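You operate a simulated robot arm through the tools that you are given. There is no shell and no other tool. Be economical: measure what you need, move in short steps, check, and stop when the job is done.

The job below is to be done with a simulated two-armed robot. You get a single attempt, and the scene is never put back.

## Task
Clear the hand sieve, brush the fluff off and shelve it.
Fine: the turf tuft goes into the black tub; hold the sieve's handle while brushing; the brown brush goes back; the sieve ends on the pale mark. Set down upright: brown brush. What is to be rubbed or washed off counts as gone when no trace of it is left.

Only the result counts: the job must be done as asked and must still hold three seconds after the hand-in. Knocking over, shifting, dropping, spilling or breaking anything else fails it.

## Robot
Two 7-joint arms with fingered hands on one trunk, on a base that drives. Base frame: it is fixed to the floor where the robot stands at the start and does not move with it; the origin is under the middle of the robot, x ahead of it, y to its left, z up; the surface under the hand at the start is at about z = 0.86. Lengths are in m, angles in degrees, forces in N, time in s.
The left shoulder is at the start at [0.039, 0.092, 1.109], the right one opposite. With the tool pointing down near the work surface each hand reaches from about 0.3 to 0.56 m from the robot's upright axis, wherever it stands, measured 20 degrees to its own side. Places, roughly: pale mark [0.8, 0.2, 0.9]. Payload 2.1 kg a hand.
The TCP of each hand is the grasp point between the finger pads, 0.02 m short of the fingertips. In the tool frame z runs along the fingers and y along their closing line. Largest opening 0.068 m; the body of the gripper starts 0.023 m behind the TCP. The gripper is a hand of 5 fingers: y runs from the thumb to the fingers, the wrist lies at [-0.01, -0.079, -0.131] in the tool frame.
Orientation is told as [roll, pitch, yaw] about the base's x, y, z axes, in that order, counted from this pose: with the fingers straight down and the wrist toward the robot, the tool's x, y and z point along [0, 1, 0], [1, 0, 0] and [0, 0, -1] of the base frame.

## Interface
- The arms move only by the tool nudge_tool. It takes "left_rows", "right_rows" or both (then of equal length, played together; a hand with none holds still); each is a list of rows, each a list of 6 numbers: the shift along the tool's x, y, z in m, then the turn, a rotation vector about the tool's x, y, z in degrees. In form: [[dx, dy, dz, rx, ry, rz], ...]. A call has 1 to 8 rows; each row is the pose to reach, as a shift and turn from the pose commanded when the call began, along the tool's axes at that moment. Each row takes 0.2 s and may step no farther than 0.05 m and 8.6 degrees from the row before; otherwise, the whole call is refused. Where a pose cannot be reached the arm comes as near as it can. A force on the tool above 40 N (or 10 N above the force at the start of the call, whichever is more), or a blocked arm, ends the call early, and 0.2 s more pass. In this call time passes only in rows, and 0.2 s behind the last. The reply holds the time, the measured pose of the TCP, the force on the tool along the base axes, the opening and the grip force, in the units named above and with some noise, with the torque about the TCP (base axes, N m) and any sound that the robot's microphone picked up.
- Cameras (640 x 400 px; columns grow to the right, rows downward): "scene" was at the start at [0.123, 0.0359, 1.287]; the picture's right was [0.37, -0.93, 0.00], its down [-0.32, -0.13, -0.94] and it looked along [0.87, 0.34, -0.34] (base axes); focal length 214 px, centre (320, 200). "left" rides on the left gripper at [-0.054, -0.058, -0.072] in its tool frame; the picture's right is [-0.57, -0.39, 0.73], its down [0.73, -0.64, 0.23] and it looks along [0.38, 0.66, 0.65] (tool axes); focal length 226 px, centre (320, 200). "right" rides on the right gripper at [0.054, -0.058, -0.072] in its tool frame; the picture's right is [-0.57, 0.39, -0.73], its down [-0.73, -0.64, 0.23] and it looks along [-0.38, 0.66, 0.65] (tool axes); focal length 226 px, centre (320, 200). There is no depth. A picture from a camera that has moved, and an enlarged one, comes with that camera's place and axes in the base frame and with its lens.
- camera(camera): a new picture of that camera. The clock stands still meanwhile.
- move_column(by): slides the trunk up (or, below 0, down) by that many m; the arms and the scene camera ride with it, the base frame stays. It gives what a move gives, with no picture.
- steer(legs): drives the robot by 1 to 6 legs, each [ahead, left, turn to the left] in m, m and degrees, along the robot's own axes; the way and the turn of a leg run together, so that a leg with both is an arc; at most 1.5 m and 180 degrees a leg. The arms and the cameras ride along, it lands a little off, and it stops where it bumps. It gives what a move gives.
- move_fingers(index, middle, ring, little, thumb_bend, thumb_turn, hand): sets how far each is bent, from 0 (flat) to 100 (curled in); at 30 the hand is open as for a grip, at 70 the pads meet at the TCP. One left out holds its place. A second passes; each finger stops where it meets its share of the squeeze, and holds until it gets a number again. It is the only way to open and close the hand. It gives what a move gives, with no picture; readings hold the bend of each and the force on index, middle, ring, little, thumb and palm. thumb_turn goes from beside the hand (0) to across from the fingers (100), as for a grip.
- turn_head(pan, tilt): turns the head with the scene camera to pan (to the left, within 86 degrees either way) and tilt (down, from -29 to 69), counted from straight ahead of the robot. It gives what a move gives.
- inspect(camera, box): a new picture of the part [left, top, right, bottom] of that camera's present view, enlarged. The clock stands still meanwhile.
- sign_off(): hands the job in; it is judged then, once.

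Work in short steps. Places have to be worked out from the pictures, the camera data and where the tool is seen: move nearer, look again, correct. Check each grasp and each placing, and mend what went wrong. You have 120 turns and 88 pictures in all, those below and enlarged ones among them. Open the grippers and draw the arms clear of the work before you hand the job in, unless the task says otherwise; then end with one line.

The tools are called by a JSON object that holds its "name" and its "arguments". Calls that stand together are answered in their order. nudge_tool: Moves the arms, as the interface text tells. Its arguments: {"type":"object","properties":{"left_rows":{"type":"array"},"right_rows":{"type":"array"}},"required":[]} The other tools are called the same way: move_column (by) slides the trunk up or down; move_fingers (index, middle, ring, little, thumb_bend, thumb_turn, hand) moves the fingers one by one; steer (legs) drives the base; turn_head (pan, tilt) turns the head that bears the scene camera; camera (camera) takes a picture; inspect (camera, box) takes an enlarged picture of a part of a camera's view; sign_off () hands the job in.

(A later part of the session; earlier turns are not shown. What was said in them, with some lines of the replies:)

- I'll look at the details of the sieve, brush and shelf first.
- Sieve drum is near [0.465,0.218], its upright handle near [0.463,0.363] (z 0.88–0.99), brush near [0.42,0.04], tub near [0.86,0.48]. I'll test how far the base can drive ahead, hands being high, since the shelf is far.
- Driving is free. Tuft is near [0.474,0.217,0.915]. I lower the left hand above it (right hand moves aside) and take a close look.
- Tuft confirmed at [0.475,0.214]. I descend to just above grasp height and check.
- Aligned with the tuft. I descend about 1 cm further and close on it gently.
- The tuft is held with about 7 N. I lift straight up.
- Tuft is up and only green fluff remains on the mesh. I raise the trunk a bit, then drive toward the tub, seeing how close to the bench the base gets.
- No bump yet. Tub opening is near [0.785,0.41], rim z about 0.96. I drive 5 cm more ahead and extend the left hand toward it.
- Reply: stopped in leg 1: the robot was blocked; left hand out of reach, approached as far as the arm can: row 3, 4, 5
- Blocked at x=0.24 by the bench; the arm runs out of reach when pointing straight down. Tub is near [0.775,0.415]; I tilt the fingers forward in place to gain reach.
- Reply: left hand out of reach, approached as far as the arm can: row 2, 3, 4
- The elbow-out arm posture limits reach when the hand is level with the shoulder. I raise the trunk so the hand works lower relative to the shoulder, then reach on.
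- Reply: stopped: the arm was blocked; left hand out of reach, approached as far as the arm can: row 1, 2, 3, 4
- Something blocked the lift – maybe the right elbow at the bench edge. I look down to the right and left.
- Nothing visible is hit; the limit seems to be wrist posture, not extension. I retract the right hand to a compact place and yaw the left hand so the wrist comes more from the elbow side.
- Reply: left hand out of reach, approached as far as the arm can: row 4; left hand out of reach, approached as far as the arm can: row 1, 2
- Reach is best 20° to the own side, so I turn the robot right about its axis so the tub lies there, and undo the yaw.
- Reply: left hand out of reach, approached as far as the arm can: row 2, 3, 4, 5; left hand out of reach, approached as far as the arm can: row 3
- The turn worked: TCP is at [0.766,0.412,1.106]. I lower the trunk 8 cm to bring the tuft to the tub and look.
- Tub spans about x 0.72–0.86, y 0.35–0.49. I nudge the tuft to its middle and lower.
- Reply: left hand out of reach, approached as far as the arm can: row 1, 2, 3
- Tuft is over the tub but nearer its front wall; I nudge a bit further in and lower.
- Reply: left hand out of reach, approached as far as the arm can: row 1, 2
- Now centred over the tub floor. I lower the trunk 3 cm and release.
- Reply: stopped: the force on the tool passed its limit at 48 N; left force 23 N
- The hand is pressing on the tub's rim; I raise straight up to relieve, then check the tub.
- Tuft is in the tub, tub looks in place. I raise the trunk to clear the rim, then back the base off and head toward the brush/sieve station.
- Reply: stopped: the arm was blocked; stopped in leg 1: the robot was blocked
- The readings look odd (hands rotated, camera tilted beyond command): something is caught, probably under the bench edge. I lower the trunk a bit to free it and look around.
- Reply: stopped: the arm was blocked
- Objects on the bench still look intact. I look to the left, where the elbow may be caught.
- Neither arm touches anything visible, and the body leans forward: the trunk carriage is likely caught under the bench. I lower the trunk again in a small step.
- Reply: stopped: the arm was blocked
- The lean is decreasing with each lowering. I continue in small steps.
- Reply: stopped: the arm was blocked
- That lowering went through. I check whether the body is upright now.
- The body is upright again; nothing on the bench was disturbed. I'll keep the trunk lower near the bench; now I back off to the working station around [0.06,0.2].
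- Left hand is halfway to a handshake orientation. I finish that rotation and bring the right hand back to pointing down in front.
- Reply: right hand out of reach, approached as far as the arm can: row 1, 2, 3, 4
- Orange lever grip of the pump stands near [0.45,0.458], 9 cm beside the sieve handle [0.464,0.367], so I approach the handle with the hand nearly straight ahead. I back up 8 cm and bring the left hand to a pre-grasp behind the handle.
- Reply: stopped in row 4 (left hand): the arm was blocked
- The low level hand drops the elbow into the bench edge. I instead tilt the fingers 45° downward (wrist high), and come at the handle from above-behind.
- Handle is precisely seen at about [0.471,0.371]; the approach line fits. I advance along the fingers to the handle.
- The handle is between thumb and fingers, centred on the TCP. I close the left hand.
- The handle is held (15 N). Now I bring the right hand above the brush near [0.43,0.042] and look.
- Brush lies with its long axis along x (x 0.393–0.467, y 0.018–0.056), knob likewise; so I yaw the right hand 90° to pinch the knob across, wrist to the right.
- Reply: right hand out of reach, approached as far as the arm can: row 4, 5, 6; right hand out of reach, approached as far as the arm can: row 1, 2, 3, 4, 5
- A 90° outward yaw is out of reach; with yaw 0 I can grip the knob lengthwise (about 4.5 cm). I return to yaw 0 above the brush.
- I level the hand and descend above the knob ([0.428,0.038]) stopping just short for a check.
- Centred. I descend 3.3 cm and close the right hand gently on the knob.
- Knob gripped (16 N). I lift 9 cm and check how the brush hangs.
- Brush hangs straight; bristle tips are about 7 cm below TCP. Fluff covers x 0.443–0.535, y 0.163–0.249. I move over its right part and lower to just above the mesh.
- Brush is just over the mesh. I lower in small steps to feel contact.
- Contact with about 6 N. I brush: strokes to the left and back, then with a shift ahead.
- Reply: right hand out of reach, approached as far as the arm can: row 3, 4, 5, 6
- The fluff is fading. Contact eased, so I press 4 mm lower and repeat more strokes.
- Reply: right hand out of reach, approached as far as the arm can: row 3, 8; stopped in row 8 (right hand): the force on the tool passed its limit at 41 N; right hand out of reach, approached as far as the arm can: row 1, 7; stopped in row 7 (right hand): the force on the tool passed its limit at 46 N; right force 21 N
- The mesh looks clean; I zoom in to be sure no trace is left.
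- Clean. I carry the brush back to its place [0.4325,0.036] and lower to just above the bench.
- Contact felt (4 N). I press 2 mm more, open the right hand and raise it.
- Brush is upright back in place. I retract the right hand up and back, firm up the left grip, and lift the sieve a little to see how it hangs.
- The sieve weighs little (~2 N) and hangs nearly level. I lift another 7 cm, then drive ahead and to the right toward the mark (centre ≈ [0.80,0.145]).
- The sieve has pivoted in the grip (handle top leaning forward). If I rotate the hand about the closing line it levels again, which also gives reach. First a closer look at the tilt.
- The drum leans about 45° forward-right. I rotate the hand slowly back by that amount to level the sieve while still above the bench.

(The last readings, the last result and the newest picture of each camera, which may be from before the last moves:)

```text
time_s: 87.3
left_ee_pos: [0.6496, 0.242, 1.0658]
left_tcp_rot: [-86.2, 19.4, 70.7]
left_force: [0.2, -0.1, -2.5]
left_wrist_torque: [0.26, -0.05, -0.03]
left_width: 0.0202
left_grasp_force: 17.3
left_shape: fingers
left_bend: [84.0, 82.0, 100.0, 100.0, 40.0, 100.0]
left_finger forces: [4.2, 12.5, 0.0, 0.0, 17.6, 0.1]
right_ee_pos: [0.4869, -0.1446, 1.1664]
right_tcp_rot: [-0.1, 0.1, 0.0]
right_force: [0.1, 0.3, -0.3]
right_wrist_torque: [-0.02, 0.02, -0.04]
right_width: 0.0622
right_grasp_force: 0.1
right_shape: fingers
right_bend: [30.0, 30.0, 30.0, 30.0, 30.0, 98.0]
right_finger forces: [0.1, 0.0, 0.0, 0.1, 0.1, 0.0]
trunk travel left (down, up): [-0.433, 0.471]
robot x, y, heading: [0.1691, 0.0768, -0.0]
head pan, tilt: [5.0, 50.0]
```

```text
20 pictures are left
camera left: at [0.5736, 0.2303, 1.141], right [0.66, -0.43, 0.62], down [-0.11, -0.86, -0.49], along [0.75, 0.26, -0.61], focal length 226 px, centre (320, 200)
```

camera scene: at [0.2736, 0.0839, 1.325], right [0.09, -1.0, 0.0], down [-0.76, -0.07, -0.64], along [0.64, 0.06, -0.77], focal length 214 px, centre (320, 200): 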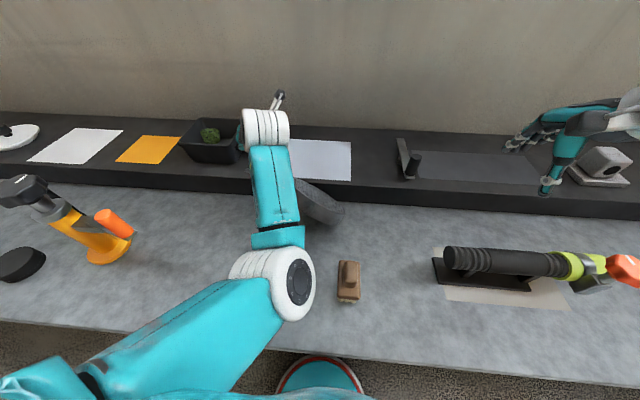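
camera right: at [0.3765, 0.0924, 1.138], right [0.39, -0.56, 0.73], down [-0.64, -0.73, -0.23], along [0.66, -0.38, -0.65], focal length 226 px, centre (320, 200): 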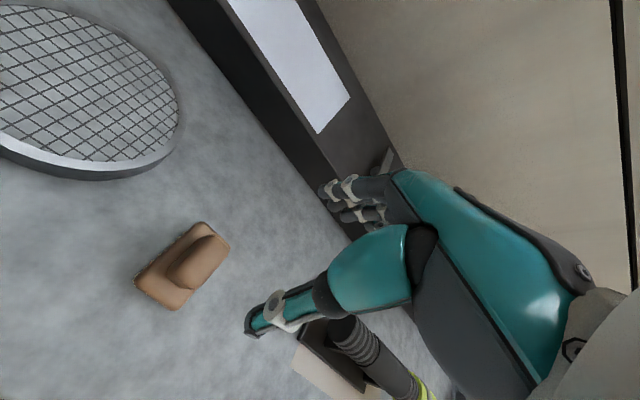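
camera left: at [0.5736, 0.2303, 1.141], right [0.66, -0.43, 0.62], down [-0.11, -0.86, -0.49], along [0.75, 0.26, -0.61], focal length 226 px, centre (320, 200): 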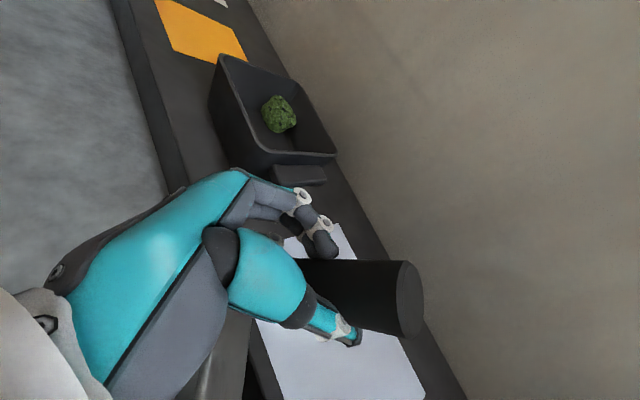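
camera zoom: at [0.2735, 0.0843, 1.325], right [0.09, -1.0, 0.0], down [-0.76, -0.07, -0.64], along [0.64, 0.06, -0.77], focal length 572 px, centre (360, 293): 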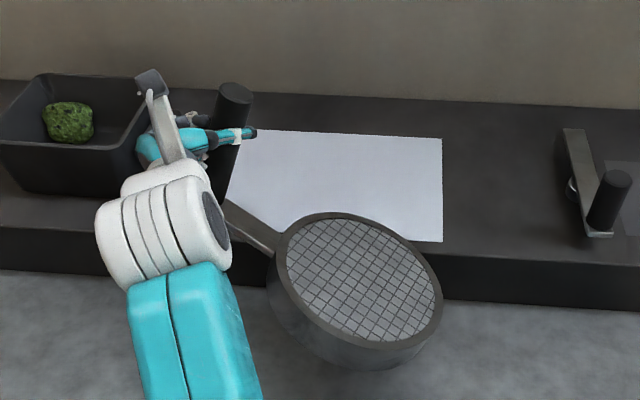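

Great: the sieve now hangs nearly level and the hand is horizontal. The drum points back-right of the handle, so I yaw the hand 45° left to swing the drum toward the mark side.

{"name": "nudge_tool", "arguments": {"left_rows": [[0, 0, 0, -6.06, -2.11, -0.37], [0, 0, 0, -12.1, -4.23, -0.74], [0, 0, 0, -18.2, -6.34, -1.1], [0, 0, 0, -24.2, -8.46, -1.5], [0, 0, 0, -30.3, -10.6, -1.86], [0, 0, 0, -36.3, -12.7, -2.2], [0, 0, 0, -42.4, -14.8, -2.6]]}}

{"name": "camera", "arguments": {"camera": "scene"}}

```text
time_s: 88.9
left_ee_pos: [0.6473, 0.2416, 1.0668]
left_tcp_rot: [-85.9, 19.0, 115.8]
left_force: [-2.7, 0.3, -0.1]
left_wrist_torque: [0.16, 0.16, -0.27]
left_width: 0.0169
left_grasp_force: 12.5
left_shape: fingers
left_bend: [85.0, 79.0, 100.0, 100.0, 42.0, 100.0]
left_finger forces: [0.0, 10.2, 1.5, 1.0, 12.8, 0.1]
right_ee_pos: [0.487, -0.1439, 1.166]
right_tcp_rot: [-0.1, 0.1, 0.0]
right_force: [0.0, -0.3, 0.0]
right_wrist_torque: [0.02, -0.01, -0.01]
right_width: 0.0627
right_grasp_force: 0.0
right_shape: fingers
right_bend: [30.0, 30.0, 30.0, 30.0, 30.0, 98.0]
right_finger forces: [0.1, 0.0, 0.1, 0.1, 0.0, 0.0]
trunk travel left (down, up): [-0.433, 0.471]
robot x, y, heading: [0.1711, 0.0768, -0.1]
head pan, tilt: [5.0, 50.0]
```

```text
19 pictures are left
camera scene: at [0.2731, 0.0842, 1.325], right [0.09, -1.0, 0.0], down [-0.76, -0.07, -0.64], along [0.64, 0.06, -0.77], focal length 214 px, centre (320, 200)
```

scene: 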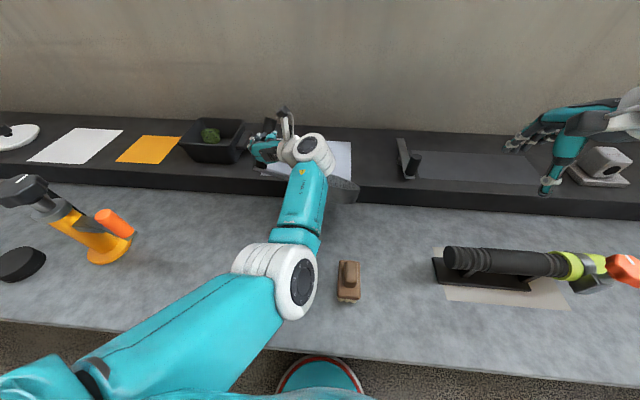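

{"name": "inspect", "arguments": {"camera": "scene", "box": [230, 95, 390, 215]}}

{"name": "camera", "arguments": {"camera": "left"}}

```text
3.33 times, centred on (310, 155) of scene
camera zoom: at [0.2731, 0.0842, 1.325], right [0.09, -1.0, 0.0], down [-0.76, -0.07, -0.64], along [0.64, 0.06, -0.77], focal length 715 px, centre (353, 350)
```

zoom: 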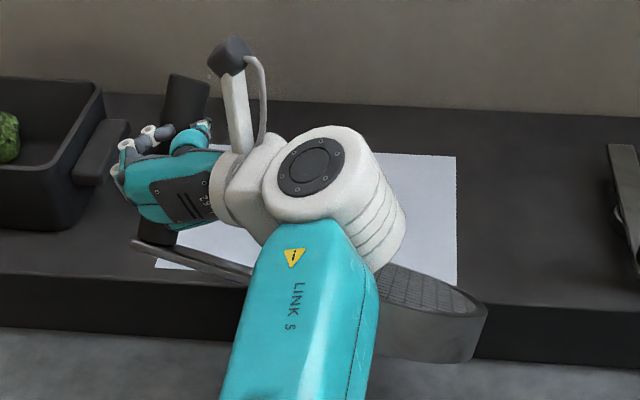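

```text
17 pictures are left
camera left: at [0.6025, 0.179, 1.1417], right [0.78, 0.15, 0.61], down [0.53, -0.69, -0.5], along [0.34, 0.71, -0.61], focal length 226 px, centre (320, 200)
```

left: 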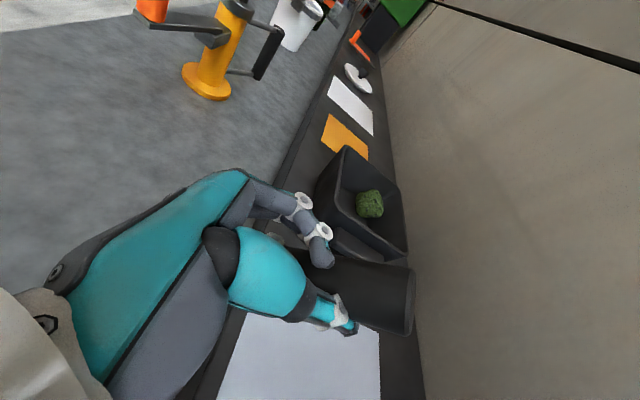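

The drum hangs to the right just under the wrist, drooping ~20°. I lift 4 cm, drive ahead to the bench limit and 5 cm left, so the drum comes over the mark.

{"name": "nudge_tool", "arguments": {"left_rows": [[-0.014, -0.005, -0.001, 0, 0, 0], [-0.028, -0.01, -0.002, 0, 0, 0], [-0.042, -0.0145, -0.0025, 0, 0, 0]]}}

{"name": "steer", "arguments": {"legs": [[0.03, 0.03, 0], [0.03, 0.02, 0]]}}

{"name": "camera", "arguments": {"camera": "scene"}}

```text
time_s: 89.7
left_ee_pos: [0.6496, 0.2407, 1.1108]
left_tcp_rot: [-86.1, 19.1, 115.7]
left_force: [0.0, 0.6, 0.1]
left_wrist_torque: [0.03, 0.01, 0.02]
left_width: 0.0072
left_grasp_force: 0.1
left_shape: fingers
left_bend: [85.0, 85.0, 100.0, 100.0, 59.0, 100.0]
left_finger forces: [0.1, 0.1, 0.0, 0.0, 0.0, 0.0]
right_ee_pos: [0.4878, -0.1449, 1.1663]
right_tcp_rot: [-0.1, 0.2, 0.1]
right_force: [0.4, 0.8, -0.3]
right_wrist_torque: [0.01, 0.0, 0.0]
right_width: 0.0621
right_grasp_force: 0.0
right_shape: fingers
right_bend: [30.0, 30.0, 30.0, 30.0, 30.0, 98.0]
right_finger forces: [0.0, 0.1, 0.0, 0.0, 0.0, 0.0]
trunk travel left (down, up): [-0.433, 0.471]
robot x, y, heading: [0.168, 0.0742, -0.2]
head pan, tilt: [5.0, 50.0]
```

```text
time_s: 91.1
left_ee_pos: [0.7101, 0.2916, 1.1112]
left_tcp_rot: [-86.1, 19.1, 115.7]
left_force: [-0.3, -0.2, 0.2]
left_wrist_torque: [-0.02, -0.03, 0.02]
left_width: 0.007
left_grasp_force: 0.0
left_shape: fingers
left_bend: [85.0, 85.0, 100.0, 100.0, 59.0, 100.0]
left_finger forces: [0.0, 0.0, 0.1, 0.0, 0.1, 0.1]
right_ee_pos: [0.5491, -0.0947, 1.1662]
right_tcp_rot: [-0.1, 0.1, 0.0]
right_force: [0.1, -0.6, 0.7]
right_wrist_torque: [0.03, -0.01, -0.02]
right_width: 0.0624
right_grasp_force: 0.1
right_shape: fingers
right_bend: [30.0, 30.0, 30.0, 30.0, 30.0, 98.0]
right_finger forces: [0.0, 0.0, 0.1, 0.0, 0.0, 0.1]
trunk travel left (down, up): [-0.433, 0.471]
robot x, y, heading: [0.229, 0.1235, 0.3]
head pan, tilt: [5.0, 50.0]
```

```text
16 pictures are left
camera scene: at [0.3345, 0.1345, 1.325], right [0.09, -1.0, 0.0], down [-0.76, -0.07, -0.64], along [0.64, 0.06, -0.77], focal length 214 px, centre (320, 200)
```

scene: 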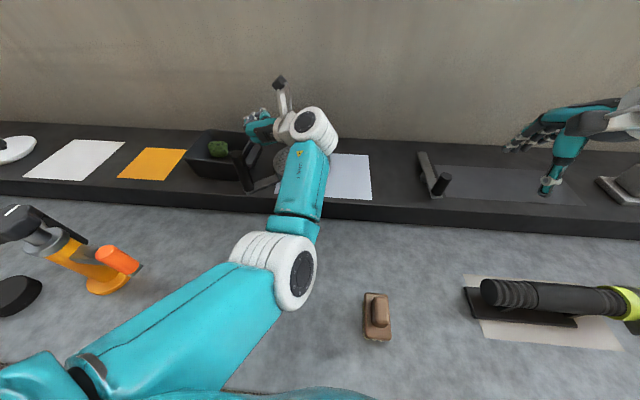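

The sieve slipped out of the hand and lies on the shelf. I move the left arm up and look closely.

{"name": "nudge_tool", "arguments": {"left_rows": [[-0.03, -0.01, -0.03, 0, 0, 0], [-0.06, -0.02, -0.07, 0, 0, 0], [-0.07, -0.02, -0.115, 0, 0, 0], [-0.07, -0.02, -0.16, 0, 0, 0]]}}

{"name": "inspect", "arguments": {"camera": "scene", "box": [170, 110, 390, 240]}}

```text
refused: row 2 steps farther than a row can; nothing moved
```

```text
2.91 times, centred on (280, 175) of scene
camera zoom: at [0.3345, 0.1345, 1.325], right [0.09, -1.0, 0.0], down [-0.76, -0.07, -0.64], along [0.64, 0.06, -0.77], focal length 624 px, centre (436, 273)
```

zoom: 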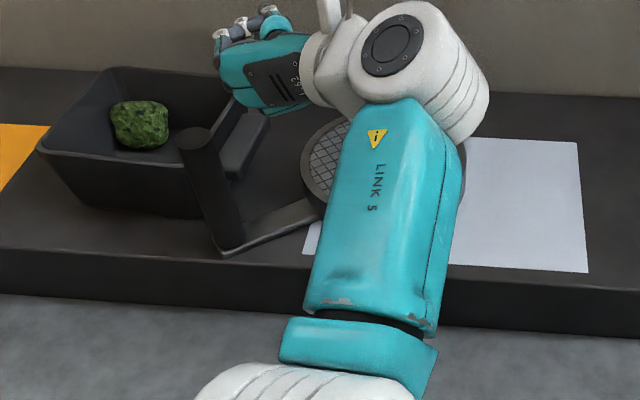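

The sieve sits flat, drum near [0.77,0.24] on the left part of the mark, handle near [0.684,0.344] in front of the tub. I'll regrasp the handle and shift it right. First I bring the left hand back and undo its yaw, above everything.

{"name": "nudge_tool", "arguments": {"left_rows": [[-0.02, 0.005, -0.01, 6.06, 2.11, 0.37], [-0.035, 0.02, -0.02, 12.1, 4.23, 0.74], [-0.05, 0.035, -0.03, 18.2, 6.34, 1.1], [-0.06, 0.05, -0.04, 24.2, 8.46, 1.5], [-0.065, 0.065, -0.052, 30.3, 10.6, 1.86], [-0.07, 0.078, -0.063, 36.3, 12.7, 2.2], [-0.07, 0.091, -0.073, 42.4, 14.8, 2.6]]}}

{"name": "nudge_tool", "arguments": {"left_rows": [[0, 0, 0, -1.85, 4.99, 1.85], [0, 0, 0, -3.7, 9.97, 3.7], [0, 0, 0, -5.54, 14.96, 5.54], [0, 0, 0, -7.39, 19.94, 7.39], [0, 0, 0, -9.24, 24.93, 9.24], [0, 0, 0, -11.09, 29.91, 11.09], [0, 0, 0, -12.93, 34.9, 12.93], [0, 0, 0, -14.78, 39.88, 14.78]]}}

{"name": "move_fingers", "arguments": {"hand": "left", "index": 30, "middle": 30, "ring": 30, "little": 30, "thumb_bend": 30, "thumb_turn": 98}}

{"name": "camera", "arguments": {"camera": "left"}}

{"name": "camera", "arguments": {"camera": "scene"}}

```text
time_s: 92.7
left_ee_pos: [0.5994, 0.3614, 1.1539]
left_tcp_rot: [-86.0, 19.3, 70.7]
left_force: [0.3, 0.2, -1.0]
left_wrist_torque: [0.0, 0.0, -0.02]
left_width: 0.0069
left_grasp_force: 0.0
left_shape: fingers
left_bend: [85.0, 85.0, 100.0, 100.0, 59.0, 100.0]
left_finger forces: [0.0, 0.0, 0.0, 0.1, 0.1, 0.1]
right_ee_pos: [0.5485, -0.0935, 1.1663]
right_tcp_rot: [-0.1, 0.1, 0.0]
right_force: [0.7, 0.2, 0.3]
right_wrist_torque: [0.04, -0.01, 0.02]
right_width: 0.0625
right_grasp_force: 0.0
right_shape: fingers
right_bend: [30.0, 30.0, 30.0, 30.0, 30.0, 98.0]
right_finger forces: [0.0, 0.0, 0.0, 0.0, 0.0, 0.0]
trunk travel left (down, up): [-0.433, 0.471]
robot x, y, heading: [0.2323, 0.1265, -0.1]
head pan, tilt: [5.0, 50.0]
```

```text
time_s: 94.5
left_ee_pos: [0.5996, 0.361, 1.15]
left_tcp_rot: [-44.5, 0.0, 77.9]
left_force: [-0.3, -0.3, 0.6]
left_wrist_torque: [0.01, 0.01, -0.01]
left_width: 0.0073
left_grasp_force: 0.0
left_shape: fingers
left_bend: [85.0, 85.0, 100.0, 100.0, 59.0, 100.0]
left_finger forces: [0.1, 0.1, 0.0, 0.0, 0.0, 0.0]
right_ee_pos: [0.5473, -0.0937, 1.1669]
right_tcp_rot: [-0.1, 0.1, 0.0]
right_force: [0.5, 0.0, -0.6]
right_wrist_torque: [0.01, 0.07, -0.01]
right_width: 0.0625
right_grasp_force: 0.0
right_shape: fingers
right_bend: [30.0, 30.0, 30.0, 30.0, 30.0, 98.0]
right_finger forces: [0.1, 0.0, 0.0, 0.0, 0.0, 0.0]
trunk travel left (down, up): [-0.433, 0.471]
robot x, y, heading: [0.2321, 0.1287, 0.0]
head pan, tilt: [5.0, 50.0]
```

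```text
time_s: 95.5
left_ee_pos: [0.601, 0.3608, 1.153]
left_tcp_rot: [-44.5, 0.1, 77.9]
left_force: [0.3, 0.3, -0.7]
left_wrist_torque: [0.0, 0.02, 0.02]
left_width: 0.0623
left_grasp_force: 0.1
left_shape: fingers
left_bend: [30.0, 30.0, 30.0, 30.0, 30.0, 96.0]
left_finger forces: [0.0, 0.0, 0.0, 0.1, 0.0, 0.1]
right_ee_pos: [0.548, -0.0952, 1.1669]
right_tcp_rot: [-0.2, 0.1, 0.0]
right_force: [-0.4, 0.2, 0.1]
right_wrist_torque: [0.01, 0.01, 0.0]
right_width: 0.0625
right_grasp_force: 0.2
right_shape: fingers
right_bend: [30.0, 30.0, 30.0, 30.0, 30.0, 98.0]
right_finger forces: [0.0, 0.0, 0.0, 0.0, 0.1, 0.0]
trunk travel left (down, up): [-0.433, 0.471]
robot x, y, heading: [0.2272, 0.1268, -0.0]
head pan, tilt: [5.0, 50.0]
```

```text
14 pictures are left
camera left: at [0.5776, 0.3062, 1.2406], right [0.81, -0.57, -0.12], down [-0.49, -0.55, -0.68], along [0.32, 0.61, -0.73], focal length 226 px, centre (320, 200)
```

left: 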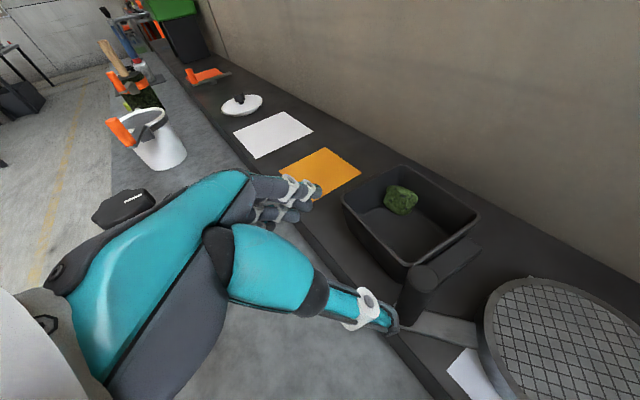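

```text
13 pictures are left
camera scene: at [0.3342, 0.1344, 1.325], right [0.09, -1.0, 0.0], down [-0.76, -0.07, -0.64], along [0.64, 0.06, -0.77], focal length 214 px, centre (320, 200)
```

scene: 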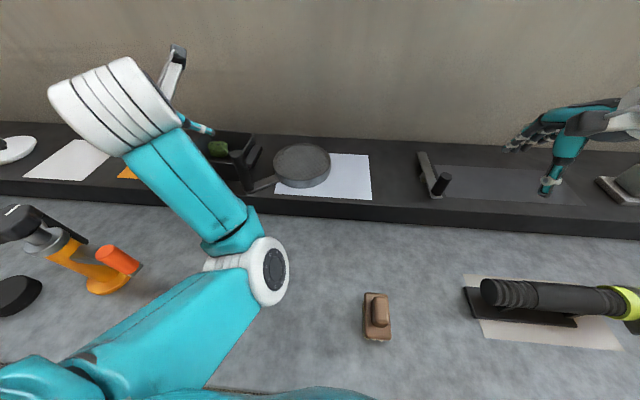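

Handle is upright at [0.685,0.338], drum at [0.779,0.225]: the sieve lies flat. I approach the handle again the same way, staying just clear of the tub front.

{"name": "nudge_tool", "arguments": {"left_rows": [[0.03, -0.003, 0.02, 0, 0, 0], [0.0538, -0.006, 0.05, 0, 0, 0], [0.0538, -0.006, 0.09, 0, 0, 0], [0.0538, -0.006, 0.125, 0, 0, 0], [0.0538, -0.006, 0.15, 0, 0, 0], [0.0538, -0.006, 0.1696, 0, 0, 0]]}}

{"name": "camera", "arguments": {"camera": "left"}}

```text
time_s: 96.9
left_ee_pos: [0.679, 0.3387, 0.9914]
left_tcp_rot: [-44.7, 0.2, 77.8]
left_force: [-0.5, -0.6, 0.4]
left_wrist_torque: [-0.01, 0.0, 0.04]
left_width: 0.0625
left_grasp_force: 0.3
left_shape: fingers
left_bend: [30.0, 30.0, 30.0, 30.0, 30.0, 96.0]
left_finger forces: [0.7, 0.0, 0.1, 0.0, 0.0, 0.1]
right_ee_pos: [0.5476, -0.0935, 1.1675]
right_tcp_rot: [0.0, 0.1, 0.0]
right_force: [-0.2, -0.1, 0.3]
right_wrist_torque: [0.01, -0.04, 0.02]
right_width: 0.0623
right_grasp_force: 0.1
right_shape: fingers
right_bend: [30.0, 30.0, 30.0, 30.0, 30.0, 98.0]
right_finger forces: [0.0, 0.0, 0.0, 0.0, 0.1, 0.1]
trunk travel left (down, up): [-0.433, 0.471]
robot x, y, heading: [0.2307, 0.1271, 0.2]
head pan, tilt: [5.0, 50.0]
```

```text
12 pictures are left
camera left: at [0.6548, 0.2825, 1.0809], right [0.81, -0.57, -0.12], down [-0.49, -0.55, -0.68], along [0.32, 0.61, -0.73], focal length 226 px, centre (320, 200)
```

left: 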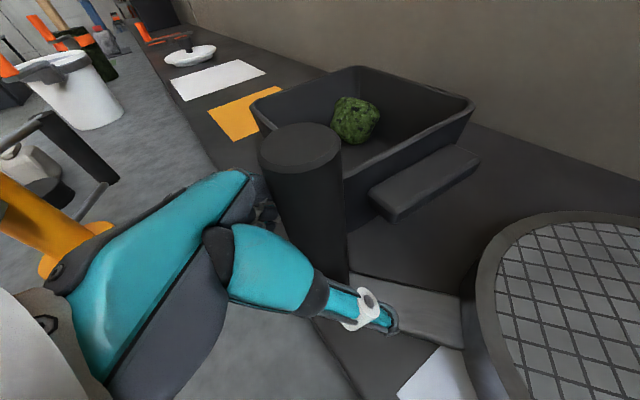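

Handle is in the hand, touching the index. I close as at the first grasp.

{"name": "move_fingers", "arguments": {"hand": "left", "index": 80, "middle": 80, "ring": 80, "little": 80, "thumb_bend": 80}}

```text
time_s: 97.9
left_ee_pos: [0.678, 0.3373, 0.9924]
left_tcp_rot: [-44.6, 0.1, 77.9]
left_force: [0.4, 0.0, -0.2]
left_wrist_torque: [0.15, -0.02, -0.02]
left_width: 0.0024
left_grasp_force: 22.2
left_shape: fingers
left_bend: [77.0, 76.0, 76.0, 80.0, 67.0, 93.0]
left_finger forces: [7.4, 7.8, 9.8, 0.0, 20.1, 0.0]
right_ee_pos: [0.548, -0.0948, 1.1647]
right_tcp_rot: [-0.2, 0.1, 0.0]
right_force: [0.9, 0.9, 0.3]
right_wrist_torque: [-0.01, -0.03, 0.0]
right_width: 0.0622
right_grasp_force: 0.0
right_shape: fingers
right_bend: [30.0, 30.0, 30.0, 30.0, 30.0, 98.0]
right_finger forces: [0.0, 0.0, 0.0, 0.0, 0.0, 0.1]
trunk travel left (down, up): [-0.433, 0.471]
robot x, y, heading: [0.2323, 0.1252, 0.1]
head pan, tilt: [5.0, 50.0]
```

{"name": "camera", "arguments": {"camera": "left"}}

```text
11 pictures are left
camera left: at [0.6548, 0.2827, 1.0812], right [0.81, -0.57, -0.12], down [-0.49, -0.55, -0.68], along [0.32, 0.61, -0.73], focal length 226 px, centre (320, 200)
```

left: 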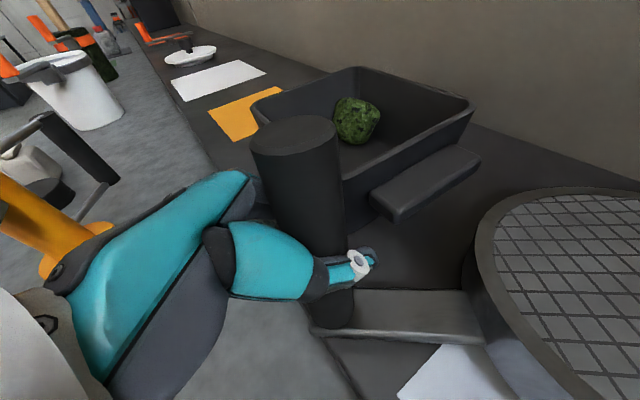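

Handle is now held firmly by three fingers and thumb. I lift 1.2 cm, shift +3.5 cm in x and −10.5 cm in y, and lower again.

{"name": "nudge_tool", "arguments": {"left_rows": [[-0.0085, 0, -0.0085, 0, 0, 0], [-0.0184, -0.024, 0.0014, 0, 0, 0], [-0.0283, -0.048, 0.0113, 0, 0, 0], [-0.0382, -0.072, 0.0212, 0, 0, 0], [-0.0481, -0.0954, 0.0311, 0, 0, 0], [-0.0396, -0.0954, 0.0396, 0, 0, 0]]}}

{"name": "camera", "arguments": {"camera": "scene"}}

```text
time_s: 99.3
left_ee_pos: [0.7128, 0.232, 0.994]
left_tcp_rot: [-44.7, 0.1, 77.8]
left_force: [-0.4, 0.3, 0.2]
left_wrist_torque: [0.08, -0.02, -0.02]
left_width: 0.0031
left_grasp_force: 20.0
left_shape: fingers
left_bend: [78.0, 77.0, 77.0, 80.0, 67.0, 92.0]
left_finger forces: [5.5, 7.2, 8.0, 0.1, 19.3, 0.0]
right_ee_pos: [0.5469, -0.0938, 1.1671]
right_tcp_rot: [-0.1, 0.1, 0.0]
right_force: [0.0, -0.3, 0.3]
right_wrist_torque: [-0.01, -0.01, 0.02]
right_width: 0.0623
right_grasp_force: 0.0
right_shape: fingers
right_bend: [30.0, 30.0, 30.0, 30.0, 30.0, 98.0]
right_finger forces: [0.1, 0.1, 0.0, 0.0, 0.0, 0.0]
trunk travel left (down, up): [-0.433, 0.471]
robot x, y, heading: [0.2313, 0.1256, 0.1]
head pan, tilt: [5.0, 50.0]
```

```text
10 pictures are left
camera scene: at [0.3341, 0.1343, 1.325], right [0.09, -1.0, 0.0], down [-0.76, -0.07, -0.64], along [0.64, 0.06, -0.77], focal length 214 px, centre (320, 200)
```

scene: 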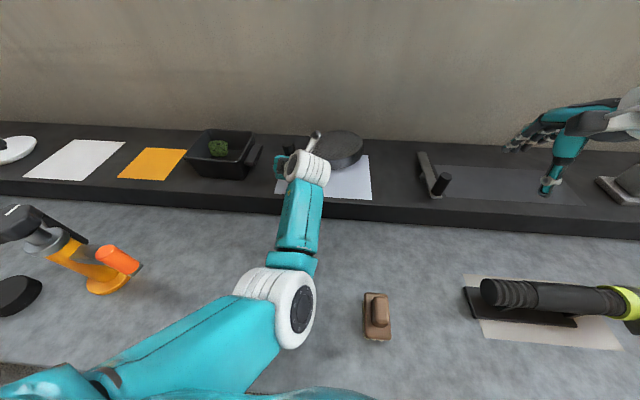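

The sieve swung so the drum is at about [0.856,0.124], too far back. I lift slightly, yaw the hand 30° clockwise and shift the handle to [0.74,0.25] so the drum comes to the mark's middle.

{"name": "nudge_tool", "arguments": {"left_rows": [[-0.0085, 0, -0.0085, 0, 0, 0], [-0.0124, 0.0086, -0.0046, 5.3, 0, 5.3], [-0.0164, 0.0172, -0.0007, 10.6, 0, 10.6], [-0.0203, 0.0258, 0.0032, 15.9, 0, 15.9], [-0.0242, 0.0344, 0.0072, 21.2, 0, 21.2], [-0.0157, 0.0344, 0.0157, 21.2, 0, 21.2]]}}

{"name": "inspect", "arguments": {"camera": "scene", "box": [180, 100, 420, 230]}}

```text
time_s: 100.7
left_ee_pos: [0.7419, 0.2624, 0.9929]
left_tcp_rot: [-44.7, 0.2, 47.8]
left_force: [-0.7, 0.4, -0.2]
left_wrist_torque: [0.07, -0.07, -0.05]
left_width: 0.0025
left_grasp_force: 18.9
left_shape: fingers
left_bend: [78.0, 77.0, 77.0, 80.0, 68.0, 92.0]
left_finger forces: [4.1, 6.7, 8.1, 0.4, 19.5, 0.0]
right_ee_pos: [0.5472, -0.0942, 1.1669]
right_tcp_rot: [-0.1, 0.1, 0.0]
right_force: [0.3, -0.1, 0.0]
right_wrist_torque: [-0.01, 0.04, -0.04]
right_width: 0.0621
right_grasp_force: 0.1
right_shape: fingers
right_bend: [30.0, 30.0, 30.0, 30.0, 30.0, 98.0]
right_finger forces: [0.0, 0.1, 0.1, 0.0, 0.0, 0.0]
trunk travel left (down, up): [-0.433, 0.471]
robot x, y, heading: [0.2284, 0.126, -0.1]
head pan, tilt: [5.0, 50.0]
```

```text
2.67 times, centred on (300, 165) of scene
camera zoom: at [0.334, 0.1345, 1.325], right [0.09, -1.0, 0.0], down [-0.76, -0.07, -0.64], along [0.64, 0.06, -0.77], focal length 572 px, centre (373, 293)
```

zoom: 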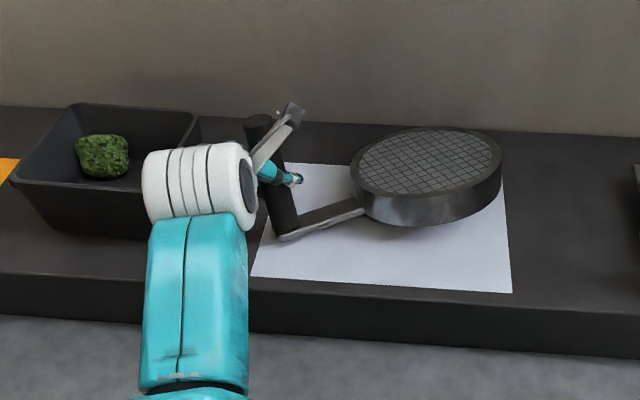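

Drum is now at about [0.85,0.12], handle [0.752,0.265]. A further 20° clockwise turn with a small shift puts drum near [0.80,0.11] and the handle on the mark too.

{"name": "nudge_tool", "arguments": {"left_rows": [[-0.0085, 0, -0.0085, 0, 0, 0], [-0.0125, 0, -0.0045, 4.7, 0, 4.7], [-0.0165, -0.001, -0.0005, 9.4, 0, 9.4], [-0.0205, -0.001, 0.0035, 14.1, 0, 14.1], [-0.012, -0.001, 0.012, 14.1, 0, 14.1], [-0.011, -0.001, 0.013, 14.1, 0, 14.1]]}}

{"name": "inspect", "arguments": {"camera": "scene", "box": [180, 100, 420, 230]}}

```text
time_s: 102.1
left_ee_pos: [0.7541, 0.249, 0.9919]
left_tcp_rot: [-44.8, 0.4, 28.0]
left_force: [-1.3, 1.2, 1.0]
left_wrist_torque: [0.03, -0.14, -0.05]
left_width: 0.002
left_grasp_force: 19.5
left_shape: fingers
left_bend: [78.0, 77.0, 77.0, 80.0, 69.0, 93.0]
left_finger forces: [3.8, 6.3, 7.9, 0.6, 19.1, 0.1]
right_ee_pos: [0.5468, -0.095, 1.1679]
right_tcp_rot: [-0.1, 0.1, 0.0]
right_force: [-0.5, 0.2, 0.8]
right_wrist_torque: [-0.03, -0.02, 0.01]
right_width: 0.0625
right_grasp_force: 0.0
right_shape: fingers
right_bend: [30.0, 30.0, 30.0, 30.0, 30.0, 98.0]
right_finger forces: [0.1, 0.1, 0.0, 0.0, 0.0, 0.0]
trunk travel left (down, up): [-0.433, 0.471]
robot x, y, heading: [0.2324, 0.1291, -0.3]
head pan, tilt: [5.0, 50.0]
```

```text
2.67 times, centred on (300, 165) of scene
camera zoom: at [0.334, 0.1345, 1.325], right [0.09, -1.0, 0.0], down [-0.76, -0.07, -0.64], along [0.64, 0.06, -0.77], focal length 572 px, centre (373, 293)
```

zoom: 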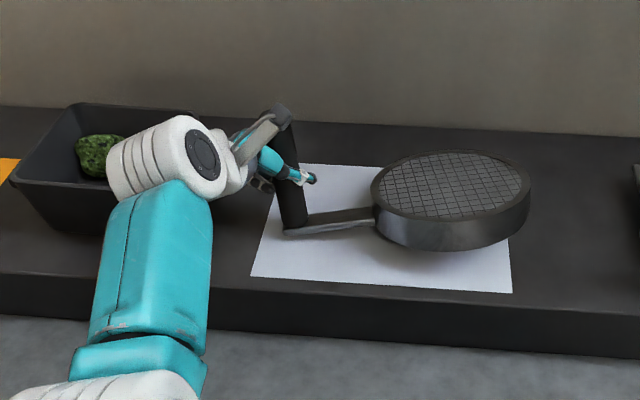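

Sieve nearly spans the mark diagonal; its right rim overhangs by ~2 cm. I turn 12° back and shift the handle to about [0.733,0.25] to fit it all on the mark.

{"name": "nudge_tool", "arguments": {"left_rows": [[-0.0085, 0, -0.0085, 0, 0, 0], [-0.005, -0.014, -0.012, -4.2, 0, -4.2], [-0.0015, -0.029, -0.0155, -8.5, 0, -8.5], [0.007, -0.029, -0.007, -8.5, 0, -8.5], [0.008, -0.029, -0.006, -8.5, 0, -8.5]]}}

{"name": "inspect", "arguments": {"camera": "scene", "box": [180, 100, 420, 230]}}

```text
time_s: 103.3
left_ee_pos: [0.7239, 0.2454, 0.9901]
left_tcp_rot: [-44.7, 0.4, 40.0]
left_force: [-2.1, 0.7, 0.5]
left_wrist_torque: [0.04, -0.15, -0.08]
left_width: 0.0012
left_grasp_force: 17.8
left_shape: fingers
left_bend: [78.0, 77.0, 77.0, 80.0, 69.0, 93.0]
left_finger forces: [3.9, 6.0, 8.1, 0.8, 17.5, 0.0]
right_ee_pos: [0.5475, -0.0941, 1.167]
right_tcp_rot: [-0.1, 0.1, 0.0]
right_force: [0.1, 0.5, 0.8]
right_wrist_torque: [0.0, 0.0, -0.01]
right_width: 0.0625
right_grasp_force: 0.1
right_shape: fingers
right_bend: [30.0, 30.0, 30.0, 30.0, 30.0, 98.0]
right_finger forces: [0.0, 0.0, 0.0, 0.1, 0.1, 0.1]
trunk travel left (down, up): [-0.433, 0.471]
robot x, y, heading: [0.2339, 0.1241, -0.1]
head pan, tilt: [5.0, 50.0]
```

```text
2.67 times, centred on (300, 165) of scene
camera zoom: at [0.334, 0.1345, 1.325], right [0.09, -1.0, 0.0], down [-0.76, -0.07, -0.64], along [0.64, 0.06, -0.77], focal length 572 px, centre (373, 293)
```

zoom: 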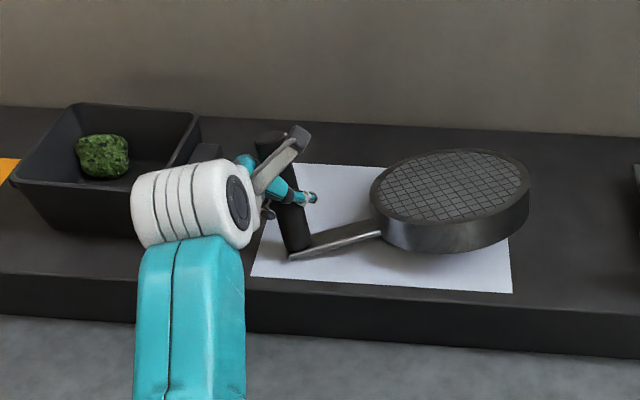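

The drum end appears raised by ~7° (handle base rests on the shelf). I rotate the hand to lay the drum flat.

{"name": "nudge_tool", "arguments": {"left_rows": [[0, 0, 0, -0.4, 3.4, 0.4], [0, 0, 0, -0.83, 6.85, 0.83]]}}

{"name": "inspect", "arguments": {"camera": "scene", "box": [180, 100, 420, 230]}}

```text
time_s: 103.9
left_ee_pos: [0.7232, 0.2445, 0.9914]
left_tcp_rot: [-38.0, -0.8, 39.9]
left_force: [-0.6, -0.4, 0.7]
left_wrist_torque: [-0.03, -0.19, -0.04]
left_width: 0.0
left_grasp_force: 18.5
left_shape: fingers
left_bend: [79.0, 77.0, 77.0, 80.0, 71.0, 94.0]
left_finger forces: [3.7, 7.4, 7.0, 0.5, 16.8, 1.0]
right_ee_pos: [0.547, -0.095, 1.1662]
right_tcp_rot: [-0.1, 0.1, -0.1]
right_force: [-0.2, -0.1, -0.5]
right_wrist_torque: [0.0, 0.0, -0.01]
right_width: 0.0626
right_grasp_force: 0.0
right_shape: fingers
right_bend: [30.0, 30.0, 30.0, 30.0, 30.0, 98.0]
right_finger forces: [0.0, 0.0, 0.0, 0.0, 0.0, 0.0]
trunk travel left (down, up): [-0.433, 0.471]
robot x, y, heading: [0.2314, 0.123, 0.2]
head pan, tilt: [5.0, 50.0]
```

```text
2.67 times, centred on (300, 165) of scene
camera zoom: at [0.334, 0.1343, 1.325], right [0.09, -1.0, 0.0], down [-0.76, -0.07, -0.64], along [0.64, 0.06, -0.77], focal length 572 px, centre (373, 293)
```

zoom: 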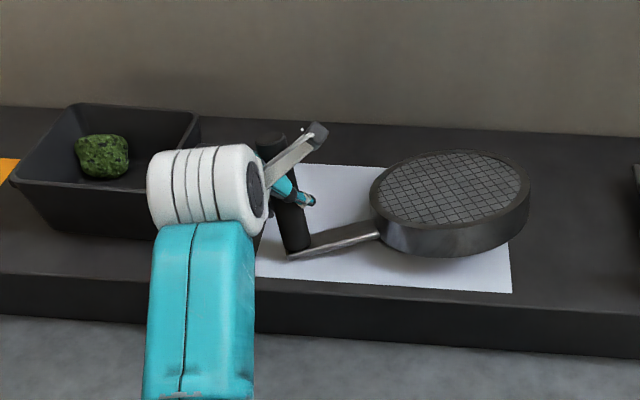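

The drum's right edge overhangs the mark by about 1 cm. One small shift (−0.8 cm x, +2.5 cm y), then release.

{"name": "nudge_tool", "arguments": {"left_rows": [[-0.0049, 0, -0.0063, 0, 0, 0], [0.005, 0.005, -0.014, 0, 0, 0], [0.0142, 0.01, -0.0213, 0, 0, 0], [0.0191, 0.01, -0.015, 0, 0, 0], [0.0197, 0.01, -0.0142, 0, 0, 0]]}}

{"name": "move_fingers", "arguments": {"hand": "left", "index": 30, "middle": 30, "ring": 30, "little": 30, "thumb_bend": 30}}

{"name": "inspect", "arguments": {"camera": "scene", "box": [180, 100, 420, 230]}}

```text
time_s: 105.1
left_ee_pos: [0.7158, 0.2704, 0.9891]
left_tcp_rot: [-37.9, -0.8, 40.0]
left_force: [-1.5, 1.9, 2.1]
left_wrist_torque: [-0.08, -0.21, -0.01]
left_width: 0.0001
left_grasp_force: 18.7
left_shape: fingers
left_bend: [79.0, 77.0, 77.0, 80.0, 71.0, 94.0]
left_finger forces: [3.7, 6.3, 7.6, 1.0, 16.8, 2.9]
right_ee_pos: [0.547, -0.095, 1.1669]
right_tcp_rot: [-0.1, 0.1, 0.0]
right_force: [-1.0, -0.7, 0.4]
right_wrist_torque: [0.01, -0.02, -0.01]
right_width: 0.0622
right_grasp_force: 0.0
right_shape: fingers
right_bend: [30.0, 30.0, 30.0, 30.0, 30.0, 98.0]
right_finger forces: [0.0, 0.1, 0.0, 0.2, 0.0, 0.0]
trunk travel left (down, up): [-0.433, 0.471]
robot x, y, heading: [0.2291, 0.1249, 0.1]
head pan, tilt: [5.0, 50.0]
```

```text
time_s: 106.1
left_ee_pos: [0.7168, 0.2698, 0.9895]
left_tcp_rot: [-37.9, -0.8, 39.9]
left_force: [0.6, -0.1, 0.2]
left_wrist_torque: [0.03, 0.0, 0.03]
left_width: 0.0619
left_grasp_force: 0.1
left_shape: fingers
left_bend: [30.0, 30.0, 30.0, 30.0, 30.0, 100.0]
left_finger forces: [0.0, 0.1, 0.1, 0.0, 0.0, 0.1]
right_ee_pos: [0.5465, -0.0943, 1.1658]
right_tcp_rot: [-0.2, 0.1, 0.1]
right_force: [-0.2, -0.1, 0.8]
right_wrist_torque: [-0.02, 0.01, -0.03]
right_width: 0.0624
right_grasp_force: 0.1
right_shape: fingers
right_bend: [30.0, 30.0, 30.0, 30.0, 30.0, 98.0]
right_finger forces: [0.1, 0.0, 0.0, 0.0, 0.0, 0.1]
trunk travel left (down, up): [-0.433, 0.471]
robot x, y, heading: [0.2306, 0.1257, -0.0]
head pan, tilt: [5.0, 50.0]
```

```text
2.67 times, centred on (300, 165) of scene
camera zoom: at [0.3342, 0.1344, 1.325], right [0.09, -1.0, 0.0], down [-0.76, -0.07, -0.64], along [0.64, 0.06, -0.77], focal length 572 px, centre (373, 293)
```

zoom: 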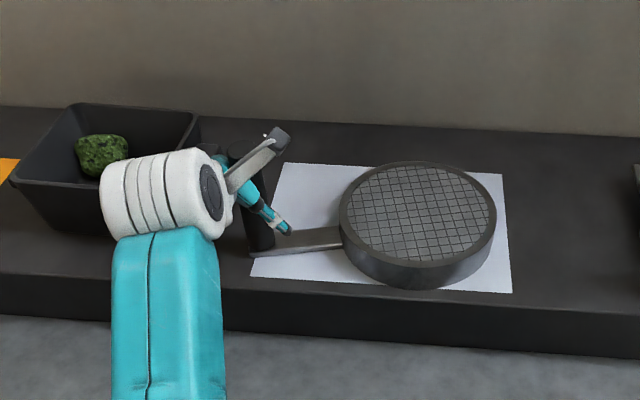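

The sieve is released and settled flat on the mark. I withdraw the left hand along the finger direction, upward.

{"name": "nudge_tool", "arguments": {"left_rows": [[0, 0, -0.025, 0, 0, 0], [0, 0, -0.06, 0, 0, 0], [0, 0, -0.1, 0, 0, 0], [-0.03, -0.02, -0.13, 0, 0, 0], [-0.06, -0.05, -0.15, 0, 0, 0]]}}

{"name": "steer", "arguments": {"legs": [[-0.15, 0, 0]]}}

{"name": "camera", "arguments": {"camera": "scene"}}

```text
time_s: 107.3
left_ee_pos: [0.647, 0.2698, 1.1443]
left_tcp_rot: [-37.8, -0.8, 39.9]
left_force: [-0.8, -0.2, 0.1]
left_wrist_torque: [-0.01, 0.01, -0.01]
left_width: 0.062
left_grasp_force: 0.0
left_shape: fingers
left_bend: [30.0, 30.0, 30.0, 30.0, 30.0, 100.0]
left_finger forces: [0.1, 0.0, 0.1, 0.0, 0.1, 0.1]
right_ee_pos: [0.5471, -0.0944, 1.167]
right_tcp_rot: [0.0, 0.1, 0.0]
right_force: [0.2, 0.5, -0.4]
right_wrist_torque: [-0.01, -0.01, 0.01]
right_width: 0.0624
right_grasp_force: 0.0
right_shape: fingers
right_bend: [30.0, 30.0, 30.0, 30.0, 30.0, 98.0]
right_finger forces: [0.0, 0.1, 0.0, 0.1, 0.0, 0.0]
trunk travel left (down, up): [-0.433, 0.471]
robot x, y, heading: [0.2291, 0.1265, -0.1]
head pan, tilt: [5.0, 50.0]
```

```text
time_s: 108.7
left_ee_pos: [0.4957, 0.2705, 1.1443]
left_tcp_rot: [-37.9, -0.8, 39.8]
left_force: [0.7, 0.0, 1.2]
left_wrist_torque: [0.0, 0.0, 0.01]
left_width: 0.062
left_grasp_force: 0.0
left_shape: fingers
left_bend: [30.0, 30.0, 30.0, 30.0, 30.0, 100.0]
left_finger forces: [0.1, 0.0, 0.0, 0.0, 0.0, 0.1]
right_ee_pos: [0.3965, -0.0948, 1.1661]
right_tcp_rot: [-0.1, 0.1, 0.0]
right_force: [-0.2, -1.0, -0.1]
right_wrist_torque: [0.02, -0.01, -0.01]
right_width: 0.0624
right_grasp_force: 0.0
right_shape: fingers
right_bend: [30.0, 30.0, 30.0, 30.0, 30.0, 98.0]
right_finger forces: [0.0, 0.1, 0.0, 0.0, 0.0, 0.0]
trunk travel left (down, up): [-0.433, 0.471]
robot x, y, heading: [0.0778, 0.1254, -0.1]
head pan, tilt: [5.0, 50.0]
```

```text
4 pictures are left
camera scene: at [0.1828, 0.1344, 1.325], right [0.09, -1.0, 0.0], down [-0.76, -0.07, -0.64], along [0.64, 0.05, -0.77], focal length 214 px, centre (320, 200)
```

scene: 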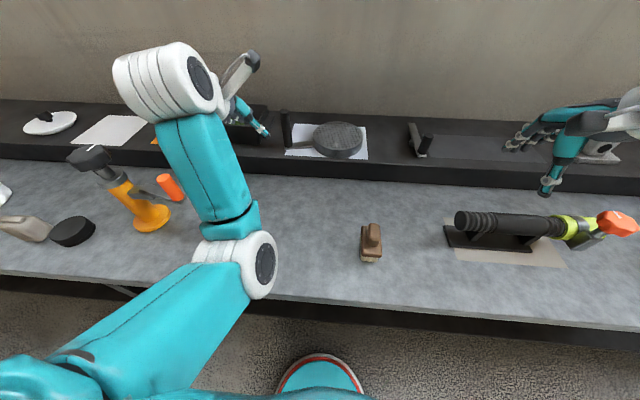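

Everything looks in place; a last zoom on the sieve and mark.

{"name": "inspect", "arguments": {"camera": "scene", "box": [220, 90, 400, 190]}}

```text
3.56 times, centred on (310, 140) of scene
camera zoom: at [0.1828, 0.1344, 1.325], right [0.09, -1.0, 0.0], down [-0.76, -0.07, -0.64], along [0.64, 0.05, -0.77], focal length 763 px, centre (356, 413)
```

zoom: 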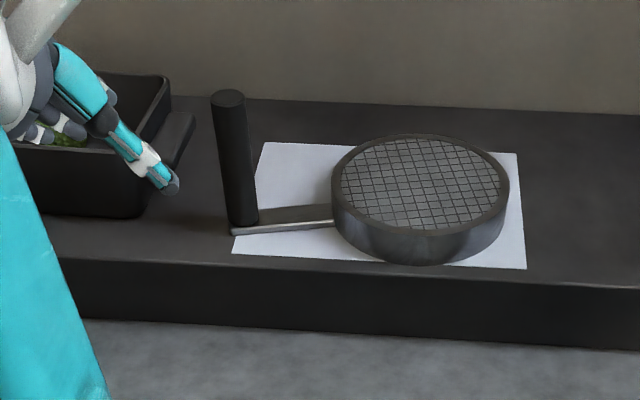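

The sieve lies flat and clean on the pale mark, the tuft is in the tub and the brush stands at its place. Hands are open and clear, so I hand in.

{"name": "sign_off", "arguments": {}}

```text
The job is handed in.
```

The turf tuft is in the black tub, the fluff is brushed off with no trace visible, the brown brush stands upright where it was, and the sieve lies flat on the pale mark. On the way there the sieve slipped from the left hand and dropped onto the shelf, and I had to regrasp it to place it.
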